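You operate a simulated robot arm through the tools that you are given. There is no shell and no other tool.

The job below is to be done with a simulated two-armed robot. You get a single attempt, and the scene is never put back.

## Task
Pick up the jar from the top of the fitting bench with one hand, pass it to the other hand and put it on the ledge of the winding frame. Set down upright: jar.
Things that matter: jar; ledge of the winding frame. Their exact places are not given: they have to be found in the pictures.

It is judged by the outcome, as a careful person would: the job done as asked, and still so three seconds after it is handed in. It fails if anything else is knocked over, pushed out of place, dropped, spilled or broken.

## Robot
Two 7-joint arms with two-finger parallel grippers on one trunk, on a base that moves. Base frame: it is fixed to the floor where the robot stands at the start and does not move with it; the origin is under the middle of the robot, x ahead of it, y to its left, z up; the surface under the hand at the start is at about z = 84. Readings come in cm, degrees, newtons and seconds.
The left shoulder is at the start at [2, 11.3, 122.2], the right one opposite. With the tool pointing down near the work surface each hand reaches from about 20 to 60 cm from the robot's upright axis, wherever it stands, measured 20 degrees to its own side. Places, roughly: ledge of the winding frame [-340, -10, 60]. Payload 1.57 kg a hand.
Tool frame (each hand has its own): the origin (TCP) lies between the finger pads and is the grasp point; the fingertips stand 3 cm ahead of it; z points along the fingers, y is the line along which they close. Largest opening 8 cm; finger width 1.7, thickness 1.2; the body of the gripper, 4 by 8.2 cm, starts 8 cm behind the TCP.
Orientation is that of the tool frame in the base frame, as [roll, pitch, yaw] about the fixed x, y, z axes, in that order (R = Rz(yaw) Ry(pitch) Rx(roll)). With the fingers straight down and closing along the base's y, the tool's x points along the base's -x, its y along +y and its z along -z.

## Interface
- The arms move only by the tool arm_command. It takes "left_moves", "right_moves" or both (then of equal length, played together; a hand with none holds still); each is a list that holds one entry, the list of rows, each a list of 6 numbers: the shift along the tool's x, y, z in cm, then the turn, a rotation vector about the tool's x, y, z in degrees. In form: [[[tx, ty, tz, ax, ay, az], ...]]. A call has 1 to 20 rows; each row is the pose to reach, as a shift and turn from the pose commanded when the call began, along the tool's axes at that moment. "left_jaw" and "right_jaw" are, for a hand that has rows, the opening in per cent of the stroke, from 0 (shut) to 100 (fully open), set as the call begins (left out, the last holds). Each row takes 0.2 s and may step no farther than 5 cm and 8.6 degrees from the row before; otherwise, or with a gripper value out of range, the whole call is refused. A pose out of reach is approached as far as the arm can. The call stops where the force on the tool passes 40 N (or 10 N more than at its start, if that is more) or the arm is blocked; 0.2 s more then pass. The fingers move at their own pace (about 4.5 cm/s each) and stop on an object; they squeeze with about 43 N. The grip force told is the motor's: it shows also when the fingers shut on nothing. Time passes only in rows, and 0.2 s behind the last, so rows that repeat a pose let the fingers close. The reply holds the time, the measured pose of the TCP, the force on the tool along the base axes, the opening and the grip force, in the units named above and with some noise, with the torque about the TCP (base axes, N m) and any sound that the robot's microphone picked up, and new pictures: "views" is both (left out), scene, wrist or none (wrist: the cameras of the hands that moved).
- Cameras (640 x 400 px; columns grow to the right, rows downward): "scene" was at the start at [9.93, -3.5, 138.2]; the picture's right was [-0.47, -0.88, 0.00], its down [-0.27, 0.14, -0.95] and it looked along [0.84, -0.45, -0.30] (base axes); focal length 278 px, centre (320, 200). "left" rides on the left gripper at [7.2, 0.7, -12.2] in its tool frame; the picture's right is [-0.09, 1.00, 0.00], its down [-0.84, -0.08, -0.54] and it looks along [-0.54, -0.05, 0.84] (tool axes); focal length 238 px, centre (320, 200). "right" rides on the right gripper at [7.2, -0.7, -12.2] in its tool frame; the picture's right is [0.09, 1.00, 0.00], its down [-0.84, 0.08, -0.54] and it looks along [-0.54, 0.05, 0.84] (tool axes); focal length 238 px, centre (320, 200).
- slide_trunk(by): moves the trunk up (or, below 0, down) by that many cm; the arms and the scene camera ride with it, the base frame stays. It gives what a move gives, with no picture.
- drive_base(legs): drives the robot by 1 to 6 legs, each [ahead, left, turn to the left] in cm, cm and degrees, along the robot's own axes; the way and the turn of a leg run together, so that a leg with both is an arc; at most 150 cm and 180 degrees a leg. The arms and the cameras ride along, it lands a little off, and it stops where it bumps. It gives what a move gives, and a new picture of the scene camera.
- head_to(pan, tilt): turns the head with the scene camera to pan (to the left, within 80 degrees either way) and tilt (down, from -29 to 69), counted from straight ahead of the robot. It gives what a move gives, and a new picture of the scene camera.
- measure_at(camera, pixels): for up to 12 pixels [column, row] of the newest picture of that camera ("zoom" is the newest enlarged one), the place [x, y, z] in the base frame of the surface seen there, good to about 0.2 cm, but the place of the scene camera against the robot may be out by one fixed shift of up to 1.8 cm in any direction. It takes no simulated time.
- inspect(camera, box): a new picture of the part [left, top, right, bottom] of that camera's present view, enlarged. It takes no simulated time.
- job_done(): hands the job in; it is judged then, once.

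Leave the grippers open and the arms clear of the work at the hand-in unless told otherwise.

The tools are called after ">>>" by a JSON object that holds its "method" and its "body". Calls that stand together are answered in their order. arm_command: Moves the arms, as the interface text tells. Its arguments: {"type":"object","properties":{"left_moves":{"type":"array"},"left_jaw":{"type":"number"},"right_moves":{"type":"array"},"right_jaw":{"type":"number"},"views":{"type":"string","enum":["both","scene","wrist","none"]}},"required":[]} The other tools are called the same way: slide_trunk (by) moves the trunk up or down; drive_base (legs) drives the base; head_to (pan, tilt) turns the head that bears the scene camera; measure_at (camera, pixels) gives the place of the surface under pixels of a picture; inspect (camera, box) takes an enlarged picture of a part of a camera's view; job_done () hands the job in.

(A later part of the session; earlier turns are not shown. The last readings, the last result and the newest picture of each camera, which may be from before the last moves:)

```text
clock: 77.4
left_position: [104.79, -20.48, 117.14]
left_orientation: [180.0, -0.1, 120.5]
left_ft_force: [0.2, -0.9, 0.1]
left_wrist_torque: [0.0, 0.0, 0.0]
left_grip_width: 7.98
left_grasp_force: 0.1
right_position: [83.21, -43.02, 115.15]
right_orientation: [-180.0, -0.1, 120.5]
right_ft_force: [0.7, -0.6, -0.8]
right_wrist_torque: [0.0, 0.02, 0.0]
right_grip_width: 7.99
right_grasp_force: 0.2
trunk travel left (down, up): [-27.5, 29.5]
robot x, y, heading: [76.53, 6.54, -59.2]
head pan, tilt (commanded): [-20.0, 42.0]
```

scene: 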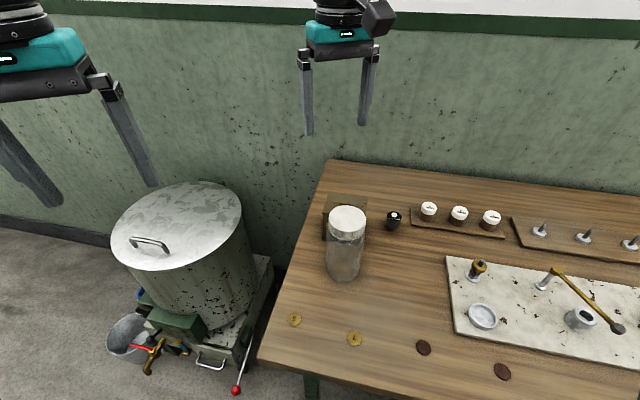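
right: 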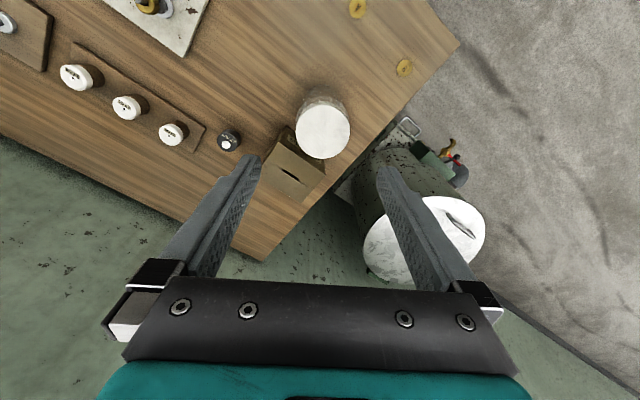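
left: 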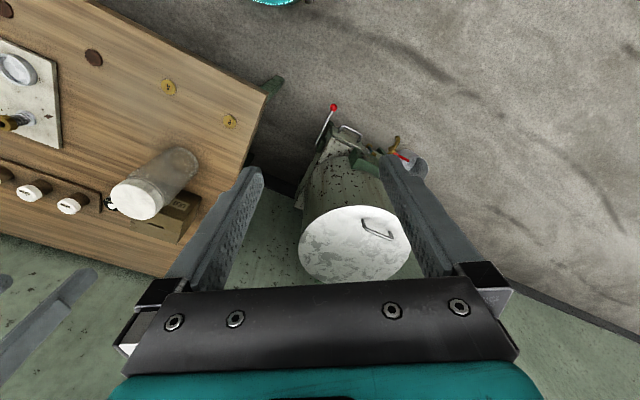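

The base moved without bumping. The jar is now 7.6 cm back towards me along the tool x and 0.6 cm along y. I'll move over it and descend to z 106, then check.

>>> {"method": "arm_command", "body": {"right_moves": [[[2.5, 0.2, 0, 0, 0, 0], [5, 0.4, 0, 0, 0, 0], [7.6, 0.56, 0, 0, 0, 0], [7.6, 0.56, 3, 0, 0, 0], [7.6, 0.56, 6, 0, 0, 0], [7.6, 0.56, 9, 0, 0, 0], [7.6, 0.56, 9, 0, 0, 0]]], "right_jaw": 100, "views": "both"}}

>>> {"method": "inspect", "body": {"camera": "right", "box": [200, 20, 440, 200]}}

```text
clock: 79.0
left_position: [104.84, -20.32, 117.13]
left_orientation: [-180.0, -0.1, 120.5]
left_ft_force: [0.2, -0.3, 0.7]
left_wrist_torque: [0.01, 0.02, 0.03]
left_grip_width: 8.01
left_grasp_force: 0.0
right_position: [79.77, -36.15, 106.09]
right_orientation: [180.0, 0.0, 120.4]
right_ft_force: [0.2, 0.0, -0.1]
right_wrist_torque: [-0.02, -0.02, 0.0]
right_grip_width: 7.99
right_grasp_force: 0.0
trunk travel left (down, up): [-27.5, 29.5]
robot x, y, heading: [76.34, 6.65, -59.2]
head pan, tilt (commanded): [-20.0, 42.0]
```

scene: 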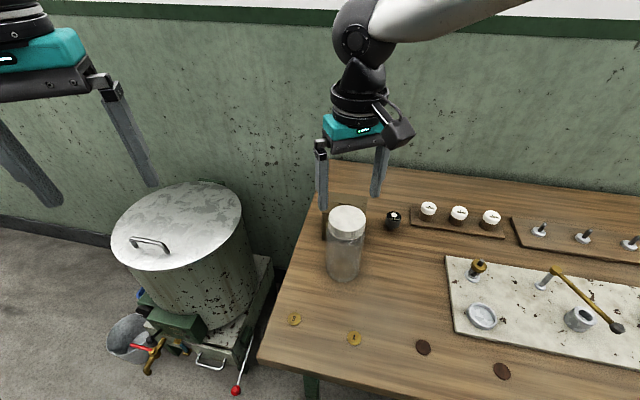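
right: 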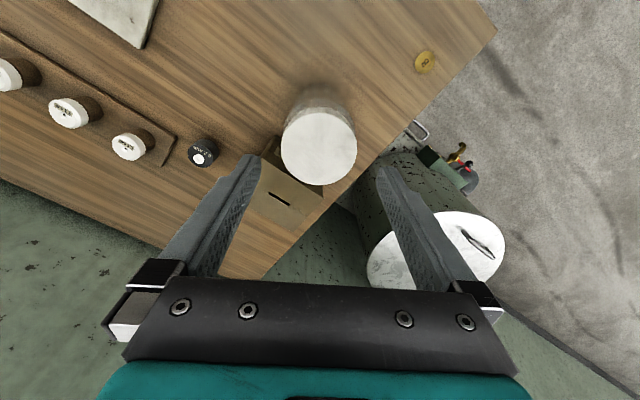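

```text
2.22 times, centred on (320, 110) of right
```

zoom: 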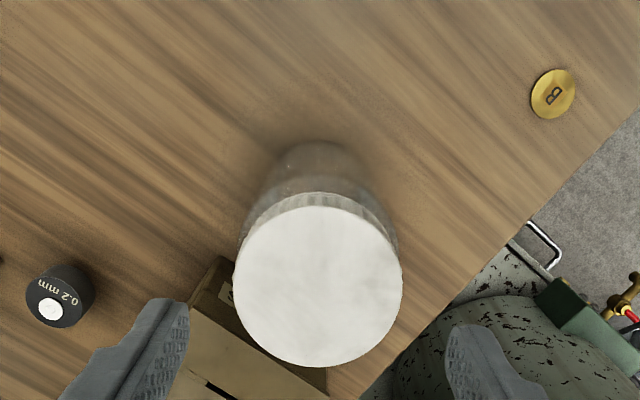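

The lid circle spans columns 233–402 and rows 204–368. I'll measure its rim again to get the exact offset.

>>> {"method": "measure_at", "body": {"camera": "zoom", "pixels": [[318, 286], [238, 286], [398, 286], [318, 209], [318, 363], [262, 229], [374, 343], [262, 343], [374, 229], [325, 385], [318, 150]]}}

```text
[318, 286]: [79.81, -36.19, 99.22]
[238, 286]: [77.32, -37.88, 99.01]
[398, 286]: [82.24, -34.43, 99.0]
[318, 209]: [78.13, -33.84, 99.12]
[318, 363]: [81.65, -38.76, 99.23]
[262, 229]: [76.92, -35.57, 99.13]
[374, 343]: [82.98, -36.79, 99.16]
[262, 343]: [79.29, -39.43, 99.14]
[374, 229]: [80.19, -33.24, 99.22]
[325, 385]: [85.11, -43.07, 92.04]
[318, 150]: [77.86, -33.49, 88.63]
```

The offset is only about 0.1 cm. I'll descend in short steps, checking reach each time. First down to z 102, with the tips still just at lid level.

>>> {"method": "arm_command", "body": {"right_moves": [[[-0.1, 0, 1.5, 0, 0, 0], [-0.1, 0, 3, 0, 0, 0], [-0.1, 0, 4, 0, 0, 0], [-0.1, 0, 4, 0, 0, 0]]], "right_jaw": 100, "views": "none"}}

```text
clock: 80.0
left_position: [104.91, -20.44, 117.04]
left_orientation: [180.0, 0.0, 120.5]
left_ft_force: [-0.2, 0.2, 0.1]
left_wrist_torque: [-0.03, 0.04, -0.02]
left_grip_width: 8.0
left_grasp_force: 0.1
right_position: [79.95, -36.34, 102.09]
right_orientation: [179.9, 0.0, 120.4]
right_ft_force: [0.7, -0.6, 0.9]
right_wrist_torque: [0.01, 0.01, 0.01]
right_grip_width: 8.0
right_grasp_force: 0.1
trunk travel left (down, up): [-27.5, 29.5]
robot x, y, heading: [76.3, 6.31, -59.5]
head pan, tilt (commanded): [-20.0, 42.0]
```

Position holds true at (79.9, -36.3, 102.1), with no reach warning. I'll go down another 3 cm.

>>> {"method": "arm_command", "body": {"right_moves": [[[0, 0, 1, 0, 0, 0], [0, 0, 2, 0, 0, 0], [0, 0, 3, 0, 0, 0], [0, 0, 3, 0, 0, 0]]], "right_jaw": 100, "views": "none"}}

```text
clock: 81.0
left_position: [104.85, -20.42, 117.1]
left_orientation: [179.9, 0.0, 120.5]
left_ft_force: [0.1, 0.4, 0.2]
left_wrist_torque: [-0.02, -0.01, 0.0]
left_grip_width: 8.02
left_grasp_force: 0.1
right_position: [79.92, -36.23, 99.02]
right_orientation: [-180.0, 0.0, 120.7]
right_ft_force: [-1.4, 0.4, -0.1]
right_wrist_torque: [0.02, 0.0, -0.02]
right_grip_width: 7.97
right_grasp_force: 0.0
trunk travel left (down, up): [-27.5, 29.5]
robot x, y, heading: [75.89, 6.74, -59.4]
head pan, tilt (commanded): [-20.0, 42.0]
```

Still on the axis at z 99.0 with no contact. I'll go the last 3 cm to z 96.0 and look.

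>>> {"method": "arm_command", "body": {"right_moves": [[[0, 0, 1, 0, 0, 0], [0, 0, 2, 0, 0, 0], [0, 0, 3, 0, 0, 0], [0, 0, 3, 0, 0, 0]]], "right_jaw": 100, "views": "both"}}

>>> {"method": "inspect", "body": {"camera": "scene", "box": [280, 130, 420, 290]}}

```text
clock: 82.0
left_position: [104.86, -20.49, 117.1]
left_orientation: [180.0, 0.0, 120.5]
left_ft_force: [0.0, -0.4, -1.2]
left_wrist_torque: [0.04, 0.0, -0.02]
left_grip_width: 8.0
left_grasp_force: 0.0
right_position: [79.87, -36.36, 96.13]
right_orientation: [180.0, 0.0, 120.5]
right_ft_force: [0.8, -0.4, 0.0]
right_wrist_torque: [0.0, -0.02, 0.02]
right_grip_width: 8.01
right_grasp_force: 0.0
trunk travel left (down, up): [-27.5, 29.5]
robot x, y, heading: [76.16, 6.82, -59.6]
head pan, tilt (commanded): [-20.0, 42.0]
```

scene: 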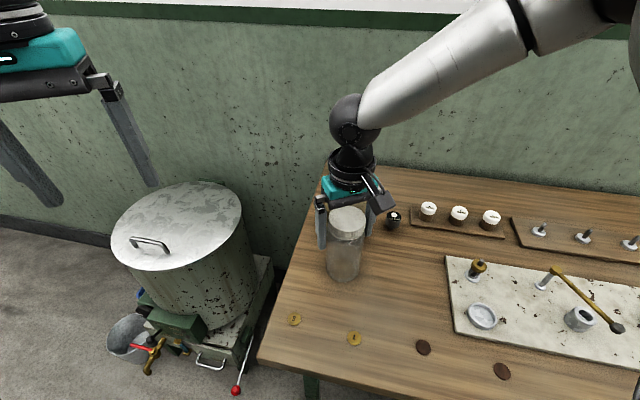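
right: 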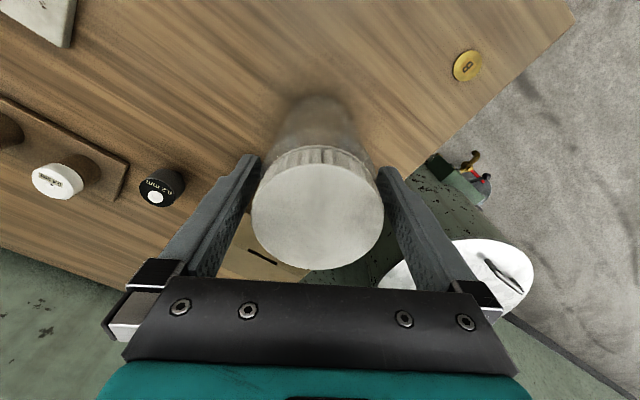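

```text
2.50 times, centred on (350, 210) of scene
```

zoom: 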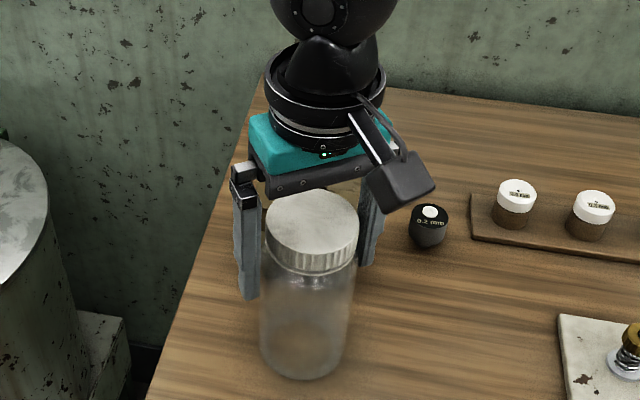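

The fingers straddle the jar's shoulder with room on both sides. I'll close the right hand and let the fingers settle.

>>> {"method": "arm_command", "body": {"right_moves": [[[0, 0, 0, 0, 0, 0], [0, 0, 0, 0, 0, 0], [0, 0, 0, 0, 0, 0], [0, 0, 0, 0, 0, 0], [0, 0, 0, 0, 0, 0]]], "right_jaw": 0, "views": "wrist"}}

```text
clock: 83.2
left_position: [104.8, -20.36, 117.14]
left_orientation: [180.0, 0.1, 120.5]
left_ft_force: [0.4, 0.6, -0.5]
left_wrist_torque: [0.0, 0.0, 0.04]
left_grip_width: 8.03
left_grasp_force: 0.1
right_position: [79.85, -36.28, 95.92]
right_orientation: [180.0, 0.1, 120.5]
right_ft_force: [0.0, 0.2, 1.1]
right_wrist_torque: [0.01, 0.0, 0.01]
right_grip_width: 6.92
right_grasp_force: 43.3
trunk travel left (down, up): [-27.5, 29.5]
robot x, y, heading: [76.22, 6.57, -59.3]
head pan, tilt (commanded): [-20.0, 42.0]
```

right: 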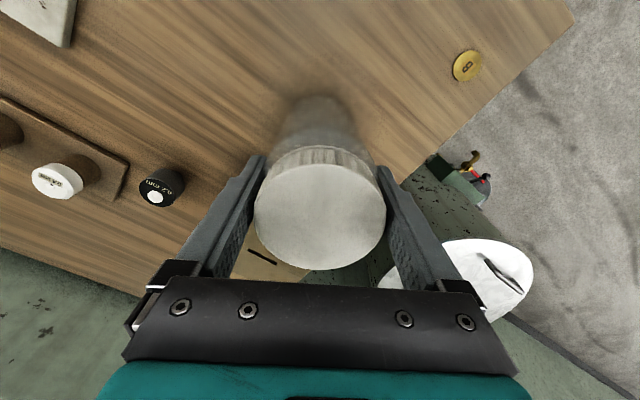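

The fingers stopped at 6.92 cm with 43 N, so the jar body is held. I'll lift slowly by 3 cm and check.

>>> {"method": "arm_command", "body": {"right_moves": [[[0, 0, -0.5, 0, 0, 0], [0, 0, -1, 0, 0, 0], [0, 0, -2, 0, 0, 0], [0, 0, -3, 0, 0, 0], [0, 0, -3, 0, 0, 0]]], "right_jaw": 0, "views": "both"}}

>>> {"method": "inspect", "body": {"camera": "scene", "box": [280, 130, 420, 290]}}

```text
clock: 84.4
left_position: [104.92, -20.53, 117.13]
left_orientation: [179.9, -0.1, 120.6]
left_ft_force: [0.3, 0.1, 0.0]
left_wrist_torque: [0.01, 0.0, 0.0]
left_grip_width: 8.01
left_grasp_force: 0.1
right_position: [79.92, -36.35, 99.19]
right_orientation: [-180.0, 0.0, 120.6]
right_ft_force: [0.0, 0.8, -0.4]
right_wrist_torque: [-0.02, -0.03, 0.0]
right_grip_width: 6.93
right_grasp_force: 42.4
trunk travel left (down, up): [-27.5, 29.5]
robot x, y, heading: [76.31, 6.66, -59.4]
head pan, tilt (commanded): [-20.0, 42.0]
```

scene: 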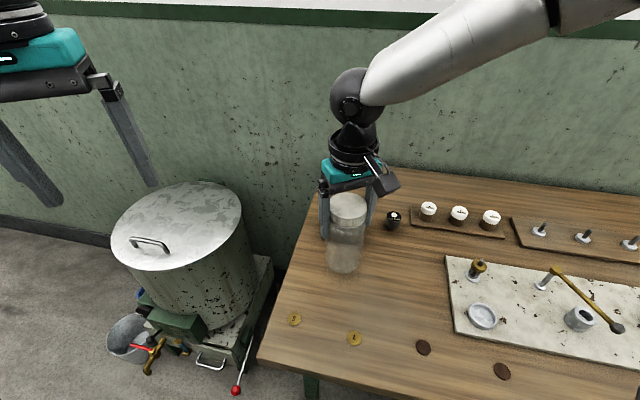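
right: 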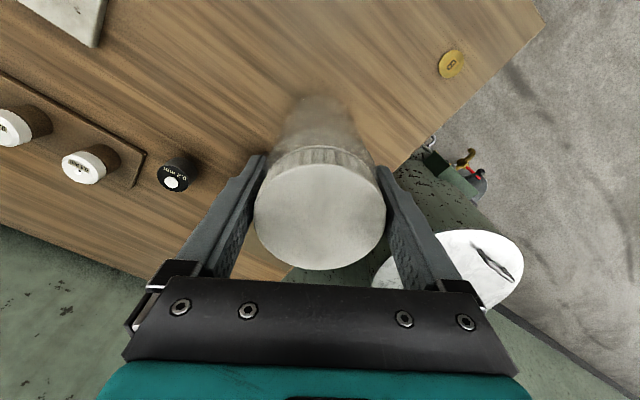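

```text
2.50 times, centred on (350, 210) of scene
```

zoom: 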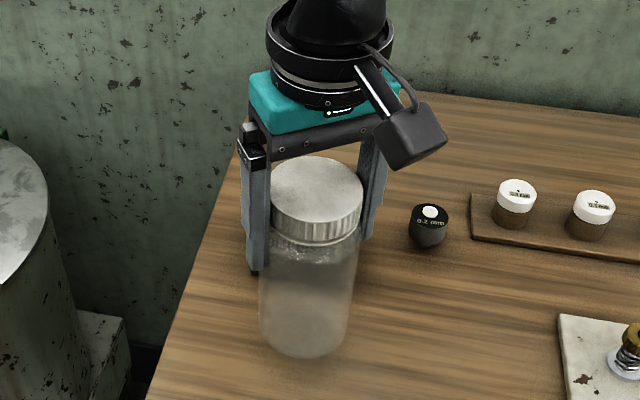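

The whole jar, lid and glass, rises with the hand. I'll lift it another 16 cm clear of the bench items.

>>> {"method": "arm_command", "body": {"right_moves": [[[0, 0, -2, 0, 0, 0], [0, 0, -4.5, 0, 0, 0], [0, 0, -7, 0, 0, 0], [0, 0, -9.5, 0, 0, 0], [0, 0, -12, 0, 0, 0], [0, 0, -14, 0, 0, 0], [0, 0, -15.5, 0, 0, 0], [0, 0, -16, 0, 0, 0], [0, 0, -16, 0, 0, 0]]], "right_jaw": 0, "views": "both"}}

```text
clock: 86.4
left_position: [104.89, -20.46, 117.17]
left_orientation: [179.9, 0.0, 120.5]
left_ft_force: [0.6, -0.2, -0.1]
left_wrist_torque: [0.01, -0.02, 0.0]
left_grip_width: 7.99
left_grasp_force: 0.1
right_position: [79.9, -36.28, 115.08]
right_orientation: [-179.9, 0.0, 120.4]
right_ft_force: [0.0, 0.3, -0.7]
right_wrist_torque: [0.01, -0.02, 0.01]
right_grip_width: 6.91
right_grasp_force: 43.1
trunk travel left (down, up): [-27.5, 29.5]
robot x, y, heading: [76.27, 6.5, -59.7]
head pan, tilt (commanded): [-20.0, 42.0]
```

scene: 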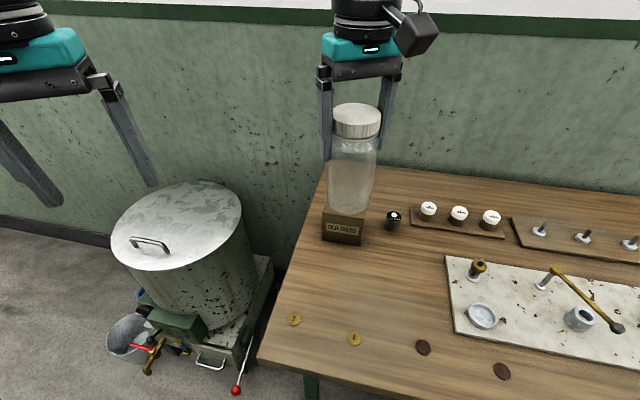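
right: 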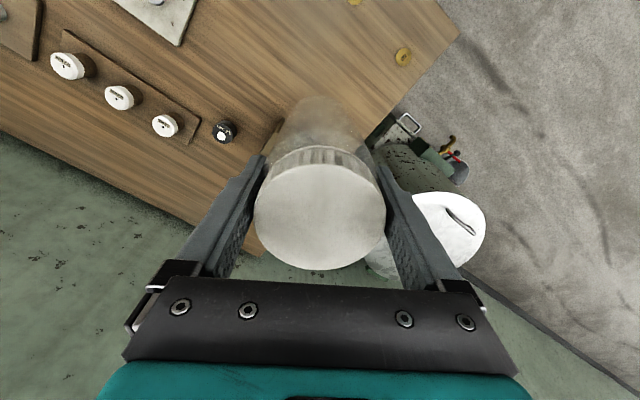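

The jar is held securely with its foot about 19 cm above the bench. I'll back away from the bench by 80 cm into the open aisle for the handover.

>>> {"method": "drive_base", "body": {"legs": [[-80, 0, 0]]}}

>>> {"method": "head_to", "body": {"pan": -5, "tilt": 25}}

```text
clock: 90.7
left_position: [64.13, 48.72, 117.07]
left_orientation: [-180.0, 0.0, 120.4]
left_ft_force: [-0.3, 0.0, -0.1]
left_wrist_torque: [-0.01, 0.0, 0.01]
left_grip_width: 8.03
left_grasp_force: 0.1
right_position: [39.15, 32.91, 114.95]
right_orientation: [180.0, 0.0, 120.4]
right_ft_force: [-0.4, 0.0, 0.0]
right_wrist_torque: [-0.01, -0.01, 0.02]
right_grip_width: 6.88
right_grasp_force: 42.7
trunk travel left (down, up): [-27.5, 29.5]
robot x, y, heading: [36.04, 75.9, -59.8]
head pan, tilt (commanded): [-20.0, 42.0]
```

scene: 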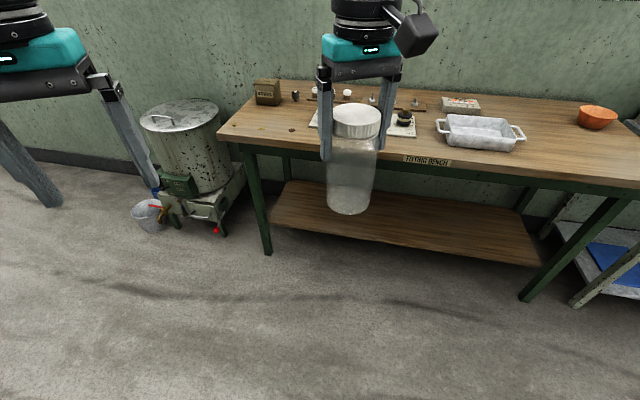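

```text
clock: 91.5
left_position: [64.13, 48.7, 117.15]
left_orientation: [179.9, 0.0, 120.3]
left_ft_force: [-0.2, 0.3, 0.1]
left_wrist_torque: [-0.04, 0.01, -0.06]
left_grip_width: 8.0
left_grasp_force: 0.0
right_position: [39.1, 32.85, 115.0]
right_orientation: [179.9, 0.1, 120.3]
right_ft_force: [1.0, 0.2, -1.7]
right_wrist_torque: [0.0, -0.02, 0.01]
right_grip_width: 6.89
right_grasp_force: 42.8
trunk travel left (down, up): [-27.5, 29.5]
robot x, y, heading: [35.6, 75.6, -59.7]
head pan, tilt (commanded): [-5.0, 25.0]
```

scene: 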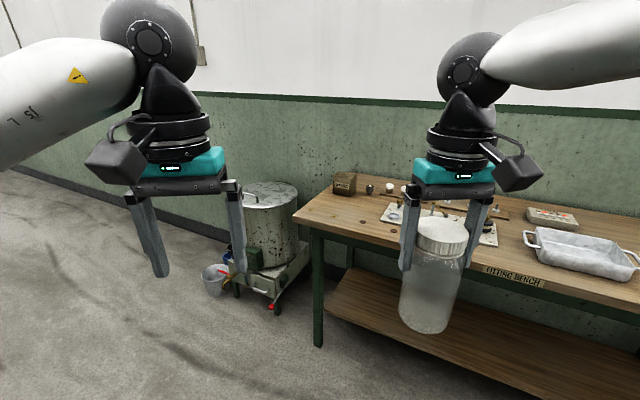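

I'm in the open aisle with the jar in the right hand. For the handover the left hand should come in from my left-front side with its fingers tilted 30° below level, closing horizontally on the lower body. First I'll turn the left hand 45° about its own axis.

>>> {"method": "arm_command", "body": {"left_moves": [[[0, 0, 0, 0, 0, 7.5], [0, 0, 0, 0, 0, 15], [0, 0, 0, 0, 0, 22.5], [0, 0, 0, 0, 0, 30], [0, 0, 0, 0, 0, 37.5], [0, 0, 0, 0, 0, 45], [0, 0, 0, 0, 0, 45]]], "left_jaw": 100, "views": "scene"}}

```text
clock: 93.1
left_position: [64.01, 48.66, 117.13]
left_orientation: [180.0, -0.1, 75.2]
left_ft_force: [0.2, 0.2, -0.4]
left_wrist_torque: [-0.03, -0.03, -0.03]
left_grip_width: 8.0
left_grasp_force: 0.1
right_position: [39.07, 32.89, 115.01]
right_orientation: [180.0, 0.0, 120.3]
right_ft_force: [0.6, 0.2, -0.5]
right_wrist_torque: [0.0, -0.02, 0.0]
right_grip_width: 6.9
right_grasp_force: 42.7
trunk travel left (down, up): [-27.5, 29.5]
robot x, y, heading: [35.47, 76.01, -59.9]
head pan, tilt (commanded): [-5.0, 25.0]
```

scene: 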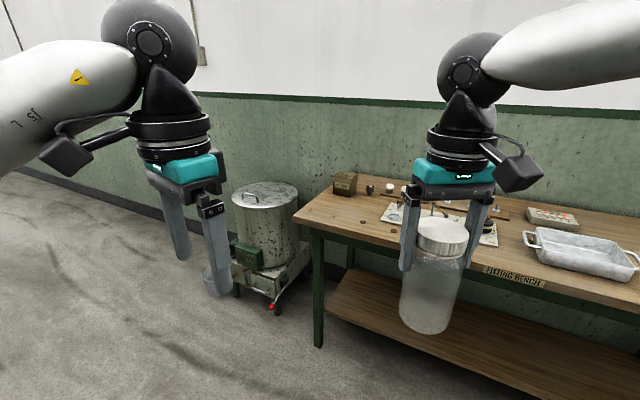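

The turn went fine (yaw now 75°). Next I'll pitch the left hand by -60° about its tool y so the fingers point forward and right towards the jar's side, 30° below level, keeping the TCP in place.

>>> {"method": "arm_command", "body": {"left_moves": [[[0, 0, 0, 0, -7.5, 0], [0, 0, 0, 0, -15, 0], [0, 0, 0, 0, -22.5, 0], [0, 0, 0, 0, -30, 0], [0, 0, 0, 0, -37.5, 0], [0, 0, 0, 0, -45, 0], [0, 0, 0, 0, -52.5, 0], [0, 0, 0, 0, -60, 0], [0, 0, 0, 0, -60, 0]]], "left_jaw": 100, "views": "both"}}

```text
clock: 95.1
left_position: [64.21, 48.71, 116.98]
left_orientation: [179.9, 60.0, 75.3]
left_ft_force: [0.1, -0.3, -0.3]
left_wrist_torque: [-0.02, 0.01, 0.01]
left_grip_width: 8.01
left_grasp_force: 0.0
right_position: [38.99, 32.85, 114.97]
right_orientation: [179.9, 0.0, 120.3]
right_ft_force: [0.3, -0.8, -1.4]
right_wrist_torque: [0.0, 0.0, 0.02]
right_grip_width: 6.88
right_grasp_force: 43.0
trunk travel left (down, up): [-27.5, 29.5]
robot x, y, heading: [35.53, 75.54, -59.8]
head pan, tilt (commanded): [-5.0, 25.0]
```

scene: 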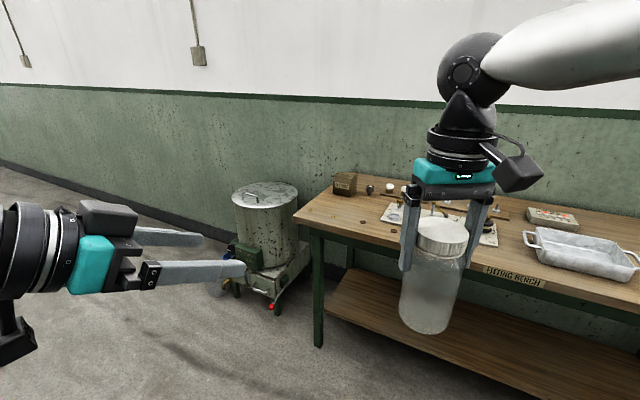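
left: 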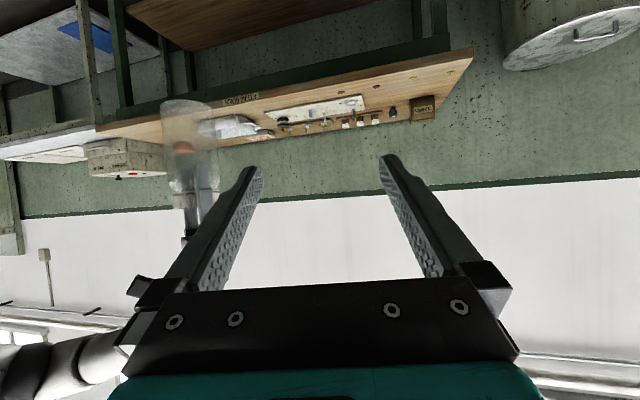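

The left hand reached the tilted pose exactly. Now I'll bring the right hand with the jar a bit forward and inward, turning it 45° so both hands close along parallel lines. The left hand holds still, about 20 cm away.

>>> {"method": "arm_command", "body": {"right_moves": [[[-1.2, 1.5, 0, 0, 0, 6.4], [-2.4, 3.05, 0, 0, 0, 12.8], [-3.6, 4.6, 0, 0, 0, 19.3], [-4.8, 6.1, 0, 0, 0, 25.7], [-6.0, 7.65, 0, 0, 0, 32.1], [-7.2, 9.2, 0, 0, 0, 38.6], [-8.4, 10.7, 0, 0, 0, 45], [-8.4, 10.7, 0, 0, 0, 45]]], "right_jaw": 0, "views": "both"}}

```text
clock: 96.9
left_position: [64.07, 48.69, 117.12]
left_orientation: [180.0, 59.9, 75.3]
left_ft_force: [-0.4, -0.4, 0.0]
left_wrist_torque: [-0.01, -0.01, 0.03]
left_grip_width: 8.0
left_grasp_force: 0.0
right_position: [47.65, 31.97, 114.41]
right_orientation: [179.8, 0.0, 75.2]
right_ft_force: [0.2, -0.3, -1.3]
right_wrist_torque: [-0.01, 0.01, -0.01]
right_grip_width: 6.9
right_grasp_force: 42.9
right hand out of reach, approached as far as the arm can: row 5, 6, 7, 8
trunk travel left (down, up): [-27.5, 29.5]
robot x, y, heading: [35.34, 76.0, -59.6]
head pan, tilt (commanded): [-5.0, 25.0]
```

scene: 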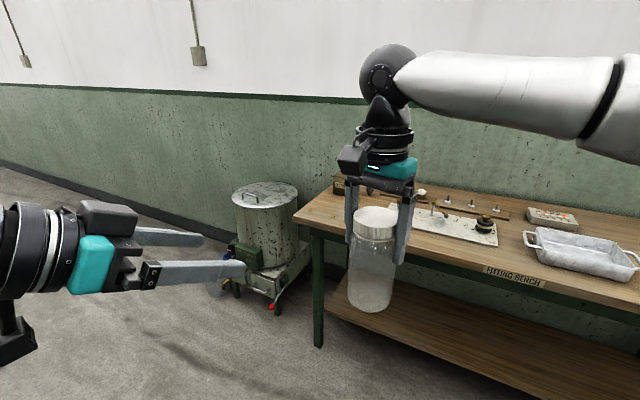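
right: 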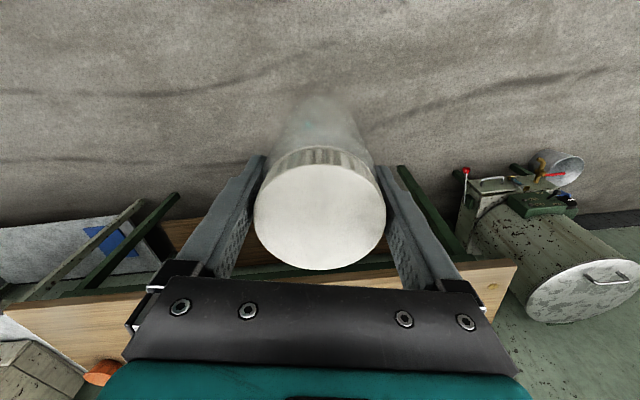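

The right arm stopped just short, at (47.65, 31.97, 114.4), near its reach limit, with the jar upright and held. I'll pull it back 1 cm for some margin and use that as the handover spot.

>>> {"method": "arm_command", "body": {"right_moves": [[[0.4, -0.4, -0.3, 0, 0, 0], [0.7, -0.7, -0.6, 0, 0, 0], [0.7, -0.7, -0.6, 0, 0, 0]]], "right_jaw": 0, "views": "wrist"}}

```text
clock: 97.7
left_position: [64.05, 48.64, 117.09]
left_orientation: [179.9, 60.2, 75.3]
left_ft_force: [1.0, -0.3, -0.5]
left_wrist_torque: [0.01, 0.01, -0.04]
left_grip_width: 8.0
left_grasp_force: 0.1
right_position: [47.24, 32.96, 114.99]
right_orientation: [179.9, -0.1, 75.3]
right_ft_force: [-0.7, -0.8, -1.2]
right_wrist_torque: [0.01, 0.0, -0.01]
right_grip_width: 6.89
right_grasp_force: 42.8
trunk travel left (down, up): [-27.5, 29.5]
robot x, y, heading: [35.54, 76.08, -59.5]
head pan, tilt (commanded): [-5.0, 25.0]
```

right: 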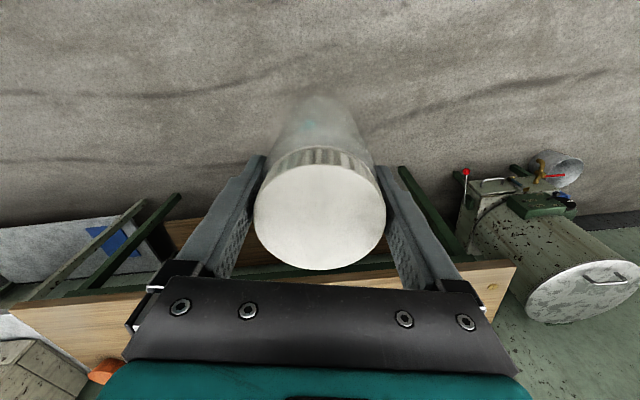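

The right TCP is at (47.2, 32.9, 115.0), so the jar spans z 103 to 118. The left hand should end at (47.2, 32.9, 109), 6 cm above the foot. I'll bring it halfway towards its pre-grasp pose and check reach and clearance.

>>> {"method": "arm_command", "body": {"left_moves": [[[-0.5, -2.0, 1.8, 0, 0, 0], [-0.9, -4.1, 3.6, 0, 0, 0], [-1.4, -6.2, 5.5, 0, 0, 0], [-1.4, -6.2, 5.5, 0, 0, 0]]], "left_jaw": 100, "views": "both"}}

```text
clock: 98.7
left_position: [56.79, 44.94, 115.59]
left_orientation: [-180.0, 60.0, 75.3]
left_ft_force: [0.4, 0.0, 0.0]
left_wrist_torque: [0.01, 0.03, -0.01]
left_grip_width: 8.02
left_grasp_force: 0.0
right_position: [47.28, 32.87, 114.99]
right_orientation: [179.9, 0.0, 75.5]
right_ft_force: [0.8, 0.1, -0.5]
right_wrist_torque: [-0.01, -0.03, 0.0]
right_grip_width: 6.87
right_grasp_force: 42.6
trunk travel left (down, up): [-27.5, 29.5]
robot x, y, heading: [35.73, 75.72, -59.8]
head pan, tilt (commanded): [-5.0, 25.0]
```

scene: 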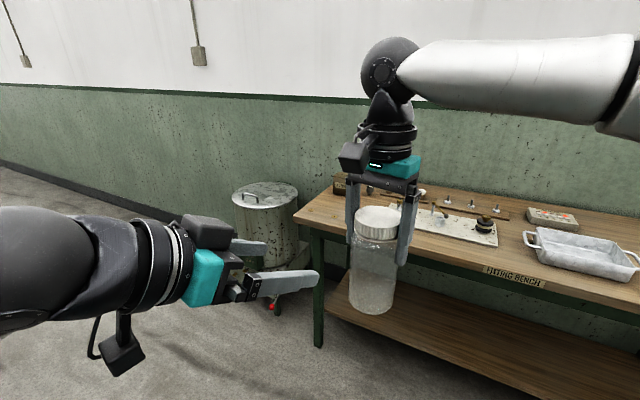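
left: 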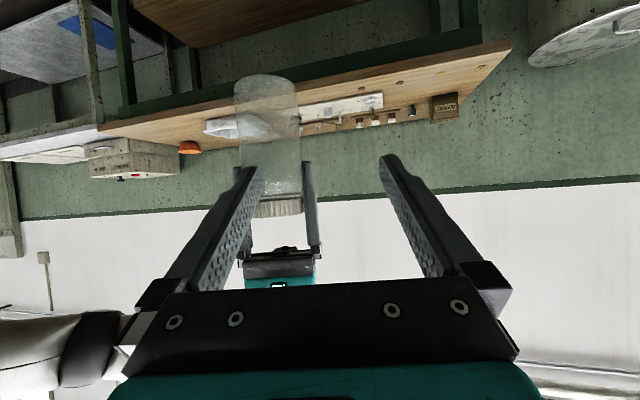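

Reach is fine so far. The left camera (upside-down view) shows the jar at columns 235–300, left of the centre between my fingers. I'll continue to the pre-grasp pose in line with the jar, 10 cm back along the finger direction.

>>> {"method": "arm_command", "body": {"left_moves": [[[-0.4, -2.0, 1.8, 0, 0, 0], [-0.9, -4.1, 3.6, 0, 0, 0], [-1.3, -6.2, 5.4, 0, 0, 0], [-1.3, -6.2, 5.4, 0, 0, 0]]], "left_jaw": 100, "views": "both"}}

```text
clock: 99.7
left_position: [49.39, 41.45, 114.03]
left_orientation: [-180.0, 60.0, 75.3]
left_ft_force: [-0.2, 0.1, 0.2]
left_wrist_torque: [0.03, -0.01, -0.01]
left_grip_width: 7.99
left_grasp_force: 0.0
right_position: [47.3, 32.9, 115.15]
right_orientation: [-180.0, 0.0, 75.3]
right_ft_force: [0.2, 0.8, -1.4]
right_wrist_torque: [0.03, -0.02, -0.01]
right_grip_width: 6.89
right_grasp_force: 43.0
trunk travel left (down, up): [-27.5, 29.5]
robot x, y, heading: [35.45, 75.68, -59.9]
head pan, tilt (commanded): [-5.0, 25.0]
```

scene: 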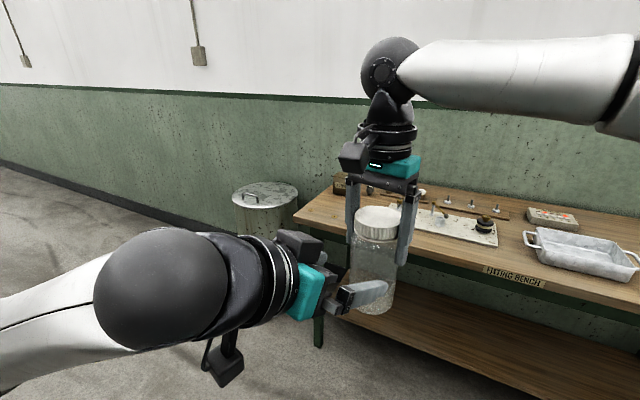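
left: 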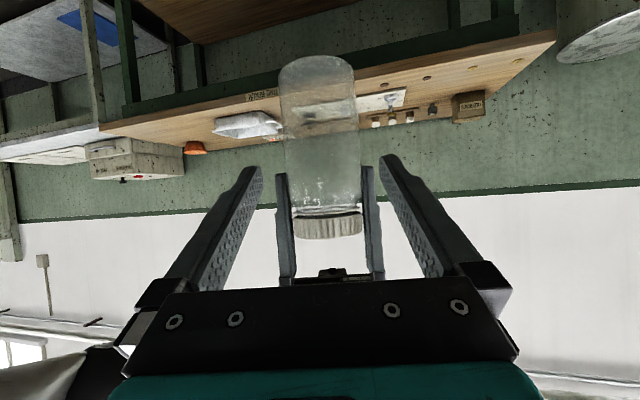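

The jar now appears between my left fingers. I'll measure the lid's visible side in the left camera to check the lateral alignment before closing in.

>>> {"method": "inspect", "body": {"camera": "left", "box": [240, 40, 400, 290]}}

>>> {"method": "measure_at", "body": {"camera": "left", "pixels": [[295, 225], [300, 228], [310, 228], [328, 230], [345, 226], [355, 224], [360, 222], [283, 200], [285, 250], [373, 195], [374, 240]]}}

```text
1.60 times, centred on (320, 165) of left
```

zoom: 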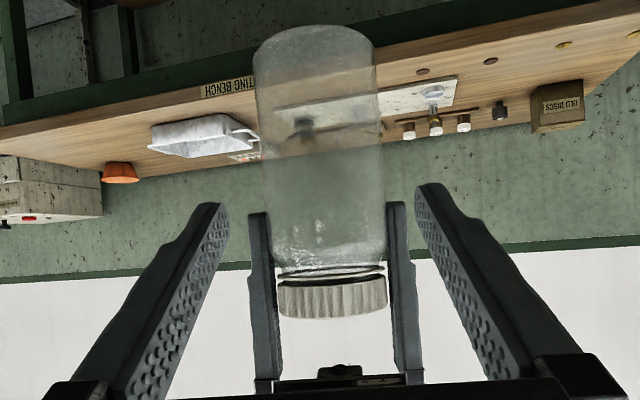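

```text
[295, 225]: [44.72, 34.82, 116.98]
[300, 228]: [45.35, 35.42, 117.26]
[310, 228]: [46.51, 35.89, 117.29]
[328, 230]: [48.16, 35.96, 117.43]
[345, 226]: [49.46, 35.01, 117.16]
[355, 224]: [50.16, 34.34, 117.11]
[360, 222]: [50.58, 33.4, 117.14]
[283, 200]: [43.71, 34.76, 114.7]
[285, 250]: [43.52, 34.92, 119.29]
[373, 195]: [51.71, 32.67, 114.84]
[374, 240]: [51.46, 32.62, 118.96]
```

The lid arc in the left camera fits a centre near (47.35, 32.9), matching the right hand's reading, so the lateral error is only about 0.15 cm. I'll advance the left hand along its fingers by 10 cm in small steps with a 0.15 cm correction, fingers open.

>>> {"method": "arm_command", "body": {"left_moves": [[[0, 0.15, 1.0, 0, 0, 0], [0, 0.15, 2.5, 0, 0, 0], [0, 0.15, 4.0, 0, 0, 0], [0, 0.15, 5.0, 0, 0, 0], [0, 0.15, 6.0, 0, 0, 0], [0, 0.15, 6.0, 0, 0, 0]]], "left_jaw": 100, "views": "both"}}

>>> {"method": "inspect", "body": {"camera": "left", "box": [200, 40, 440, 290]}}

```text
clock: 101.1
left_position: [48.22, 36.47, 110.98]
left_orientation: [-180.0, 60.0, 75.3]
left_ft_force: [-0.8, 0.3, 0.0]
left_wrist_torque: [-0.03, 0.0, 0.03]
left_grip_width: 7.97
left_grasp_force: 0.1
right_position: [47.26, 32.9, 114.9]
right_orientation: [-180.0, 0.0, 75.3]
right_ft_force: [-0.1, 0.5, -0.4]
right_wrist_torque: [0.04, 0.0, 0.01]
right_grip_width: 6.86
right_grasp_force: 42.8
trunk travel left (down, up): [-27.5, 29.5]
robot x, y, heading: [35.83, 75.64, -59.6]
head pan, tilt (commanded): [-5.0, 25.0]
```

scene: 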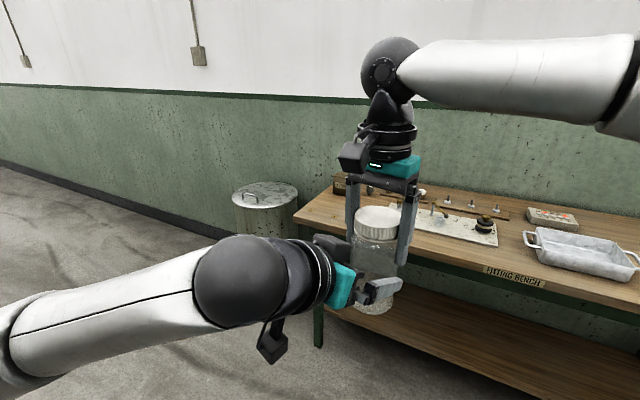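
left: 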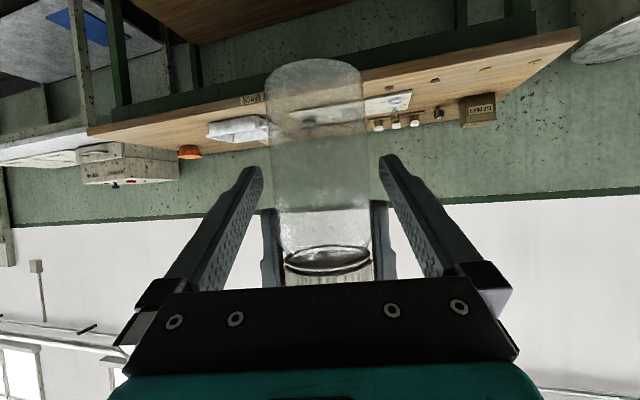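

```text
1.60 times, centred on (320, 165) of left
```

zoom: 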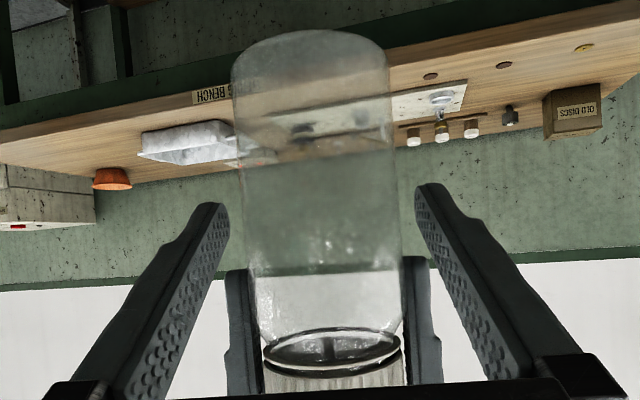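

No contact, and the jar is centred between the fingertips with roughly equal gaps. I'll advance the last 4.1 cm.

>>> {"method": "arm_command", "body": {"left_moves": [[[0, 0, 1.0, 0, 0, 0], [0, 0, 2.0, 0, 0, 0], [0, 0, 3.0, 0, 0, 0], [0, 0, 4.1, 0, 0, 0], [0, 0, 4.1, 0, 0, 0]]], "left_jaw": 100, "views": "both"}}

>>> {"method": "inspect", "body": {"camera": "scene", "box": [310, 130, 450, 330]}}

```text
clock: 102.3
left_position: [47.31, 32.87, 109.0]
left_orientation: [179.8, 59.9, 75.2]
left_ft_force: [0.8, -0.4, -0.8]
left_wrist_torque: [-0.01, 0.01, 0.02]
left_grip_width: 7.99
left_grasp_force: 0.1
right_position: [47.24, 33.0, 115.03]
right_orientation: [180.0, 0.0, 75.3]
right_ft_force: [0.2, 0.7, -0.3]
right_wrist_torque: [-0.01, 0.01, -0.01]
right_grip_width: 6.88
right_grasp_force: 42.7
trunk travel left (down, up): [-27.5, 29.5]
robot x, y, heading: [35.77, 76.0, -59.8]
head pan, tilt (commanded): [-5.0, 25.0]
```

scene: 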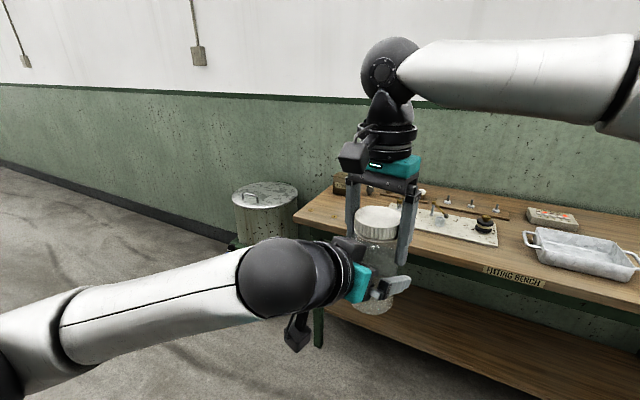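
left: 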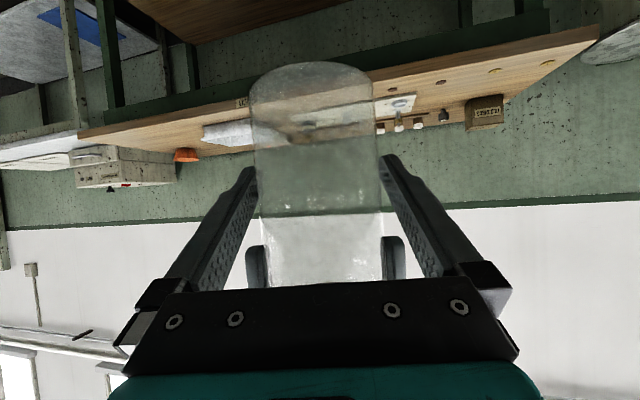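

```text
2.00 times, centred on (380, 230) of scene
```

zoom: 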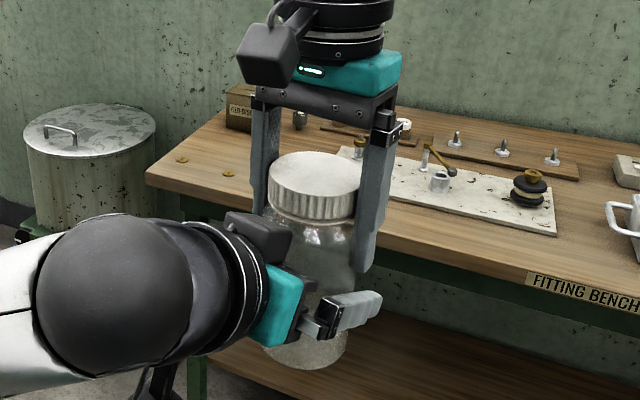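

Left TCP (47.3, 32.9, 109.0) is now on the jar's axis below the right hand, with no contact. I'll close the left hand while the right keeps holding.

>>> {"method": "arm_command", "body": {"left_moves": [[[0, 0, 0, 0, 0, 0], [0, 0, 0, 0, 0, 0], [0, 0, 0, 0, 0, 0], [0, 0, 0, 0, 0, 0], [0, 0, 0, 0, 0, 0]]], "left_jaw": 0, "views": "both"}}

```text
clock: 103.5
left_position: [47.27, 33.0, 108.98]
left_orientation: [180.0, 60.0, 75.2]
left_ft_force: [-4.4, -0.9, 0.5]
left_wrist_torque: [0.04, -0.04, 0.11]
left_grip_width: 6.85
left_grasp_force: 42.8
right_position: [47.26, 32.83, 114.95]
right_orientation: [-180.0, 0.0, 75.3]
right_ft_force: [4.6, -0.3, -1.4]
right_wrist_torque: [0.03, -0.18, -0.1]
right_grip_width: 6.87
right_grasp_force: 43.5
trunk travel left (down, up): [-27.5, 29.5]
robot x, y, heading: [35.23, 76.07, -59.7]
head pan, tilt (commanded): [-5.0, 25.0]
```

scene: 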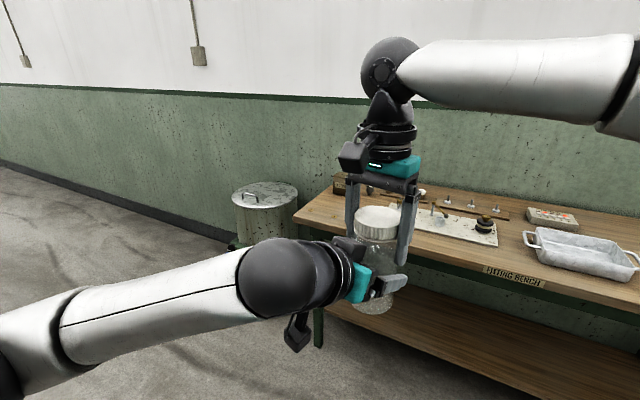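
left: 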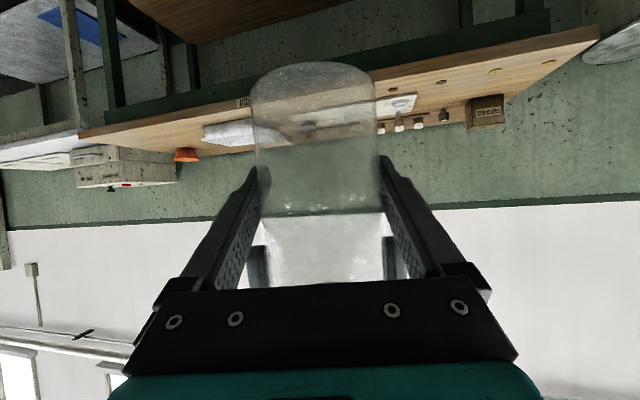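

Both hands hold the jar (left 6.85 cm, 43 N) with only about 4.5 N between them. I'll now open the right hand.

>>> {"method": "arm_command", "body": {"right_moves": [[[0, 0, 0, 0, 0, 0], [0, 0, 0, 0, 0, 0], [0, 0, 0, 0, 0, 0], [0, 0, 0, 0, 0, 0]]], "right_jaw": 100, "views": "both"}}

>>> {"method": "inspect", "body": {"camera": "scene", "box": [310, 130, 450, 330]}}

```text
clock: 104.5
left_position: [47.35, 32.95, 108.94]
left_orientation: [180.0, 60.0, 75.3]
left_ft_force: [0.2, -0.5, -0.8]
left_wrist_torque: [0.0, -0.01, -0.03]
left_grip_width: 6.86
left_grasp_force: 43.4
right_position: [47.3, 32.88, 114.94]
right_orientation: [-179.9, 0.0, 75.3]
right_ft_force: [0.5, 0.0, -0.1]
right_wrist_torque: [-0.03, 0.0, -0.03]
right_grip_width: 8.01
right_grasp_force: 0.1
trunk travel left (down, up): [-27.5, 29.5]
robot x, y, heading: [35.27, 75.92, -59.7]
head pan, tilt (commanded): [-5.0, 25.0]
```

scene: 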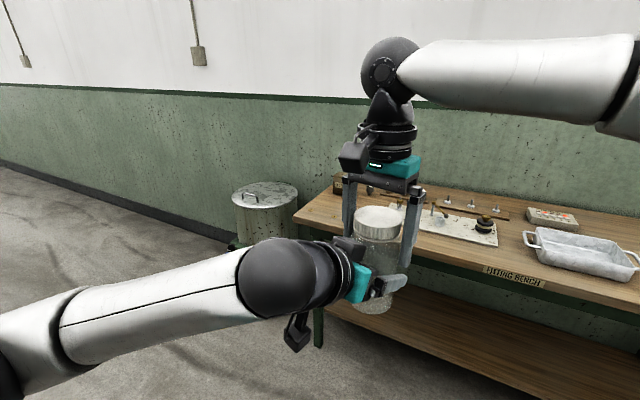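
right: 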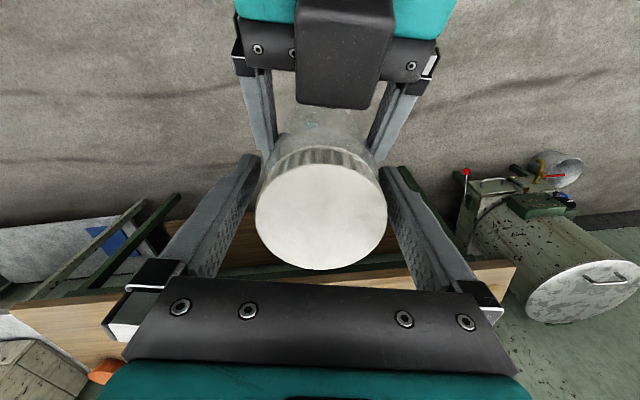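

```text
2.00 times, centred on (380, 230) of scene
```

zoom: 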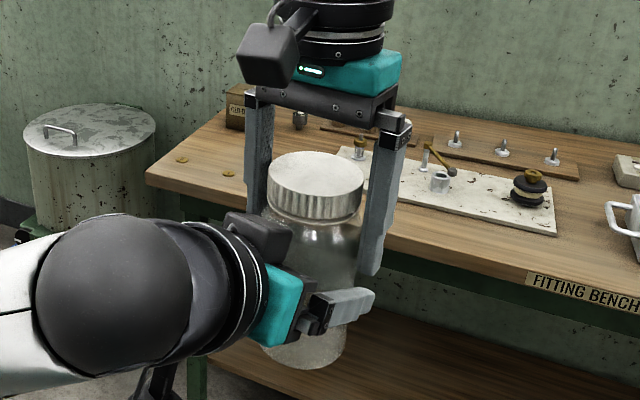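

The left hand holds the jar alone and steady, and the right fingers are clear on both sides. I'll raise the right hand straight up in small checked steps, since it is near its reach limit. First 2 cm.

>>> {"method": "arm_command", "body": {"right_moves": [[[0, 0, -0.7, 0, 0, 0], [0, 0, -1.4, 0, 0, 0], [0, 0, -2, 0, 0, 0], [0, 0, -2, 0, 0, 0]]], "right_jaw": 100, "views": "none"}}

```text
clock: 105.5
left_position: [47.34, 32.91, 108.93]
left_orientation: [180.0, 60.1, 75.3]
left_ft_force: [0.6, 0.1, 0.5]
left_wrist_torque: [0.02, -0.01, 0.0]
left_grip_width: 6.84
left_grasp_force: 43.1
right_position: [47.19, 32.8, 116.99]
right_orientation: [179.9, 0.1, 75.2]
right_ft_force: [-0.7, 0.3, 0.2]
right_wrist_torque: [0.01, 0.02, -0.02]
right_grip_width: 8.0
right_grasp_force: 0.1
trunk travel left (down, up): [-27.5, 29.5]
robot x, y, heading: [35.72, 75.92, -59.7]
head pan, tilt (commanded): [-5.0, 25.0]
```

It rose straight with no contact. Another 3 cm.

>>> {"method": "arm_command", "body": {"right_moves": [[[0, 0, -1, 0, 0, 0], [0, 0, -2, 0, 0, 0], [0, 0, -3, 0, 0, 0], [0, 0, -3, 0, 0, 0]]], "right_jaw": 100, "views": "none"}}

```text
clock: 106.5
left_position: [47.33, 32.92, 108.89]
left_orientation: [180.0, 60.0, 75.3]
left_ft_force: [-0.3, 0.4, -0.6]
left_wrist_torque: [0.01, 0.04, 0.02]
left_grip_width: 6.85
left_grasp_force: 42.6
right_position: [46.82, 32.96, 119.08]
right_orientation: [180.0, -0.1, 75.3]
right_ft_force: [-0.2, 0.2, -0.5]
right_wrist_torque: [-0.02, -0.03, 0.03]
right_grip_width: 8.03
right_grasp_force: 0.1
right hand out of reach, approached as far as the arm can: row 2, 3, 4
trunk travel left (down, up): [-27.5, 29.5]
robot x, y, heading: [35.71, 75.85, -59.9]
head pan, tilt (commanded): [-5.0, 25.0]
```

The right hand ran into its limit at z 119, with its tips still 2 cm below the lid top and no contact. Instead I'll lower the left hand with the jar straight down by 2 cm and check, so the jar comes out from between the right fingers.

>>> {"method": "arm_command", "body": {"left_moves": [[[0.43, 0, 0.25, 0, 0, 0], [0.87, 0, 0.5, 0, 0, 0], [1.3, 0, 0.75, 0, 0, 0], [1.73, 0, 1.0, 0, 0, 0], [1.73, 0, 1.0, 0, 0, 0]]], "left_jaw": 0, "views": "scene"}}

```text
clock: 107.7
left_position: [47.38, 32.86, 106.99]
left_orientation: [-180.0, 60.1, 75.3]
left_ft_force: [-0.3, -1.0, 1.0]
left_wrist_torque: [-0.01, -0.03, 0.03]
left_grip_width: 6.85
left_grasp_force: 43.1
right_position: [46.83, 32.97, 119.16]
right_orientation: [-180.0, 0.1, 75.4]
right_ft_force: [0.1, -0.6, 0.1]
right_wrist_torque: [-0.03, -0.05, -0.03]
right_grip_width: 8.01
right_grasp_force: 0.1
trunk travel left (down, up): [-27.5, 29.5]
robot x, y, heading: [35.63, 76.14, -59.8]
head pan, tilt (commanded): [-5.0, 25.0]
```

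scene: 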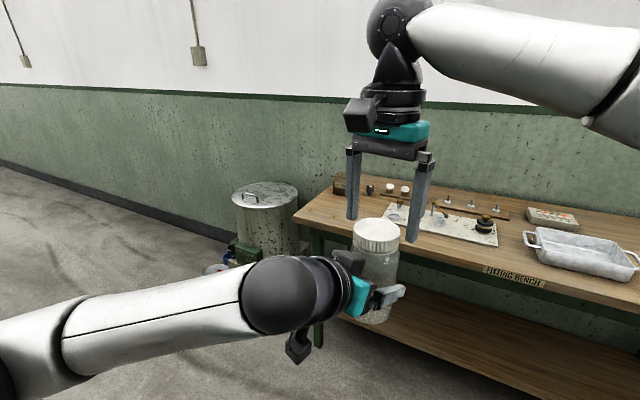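

That worked, and the lid is now level with the right fingertips. I'll lower the left hand another 4 cm to separate fully.

>>> {"method": "arm_command", "body": {"left_moves": [[[0.87, 0, 0.5, 0, 0, 0], [1.73, 0, 1.0, 0, 0, 0], [2.6, 0, 1.5, 0, 0, 0], [3.46, 0, 2.0, 0, 0, 0], [3.46, 0, 2.0, 0, 0, 0]]], "left_jaw": 0, "views": "none"}}

```text
clock: 108.9
left_position: [47.23, 32.99, 102.85]
left_orientation: [180.0, 59.9, 75.4]
left_ft_force: [-0.2, 0.0, -0.4]
left_wrist_torque: [0.0, 0.0, -0.05]
left_grip_width: 6.84
left_grasp_force: 43.0
right_position: [46.94, 33.05, 119.19]
right_orientation: [-180.0, -0.1, 75.4]
right_ft_force: [0.2, 0.5, -0.1]
right_wrist_torque: [-0.04, -0.05, 0.03]
right_grip_width: 8.01
right_grasp_force: 0.1
trunk travel left (down, up): [-27.5, 29.5]
robot x, y, heading: [35.67, 75.56, -59.6]
head pan, tilt (commanded): [-5.0, 25.0]
```

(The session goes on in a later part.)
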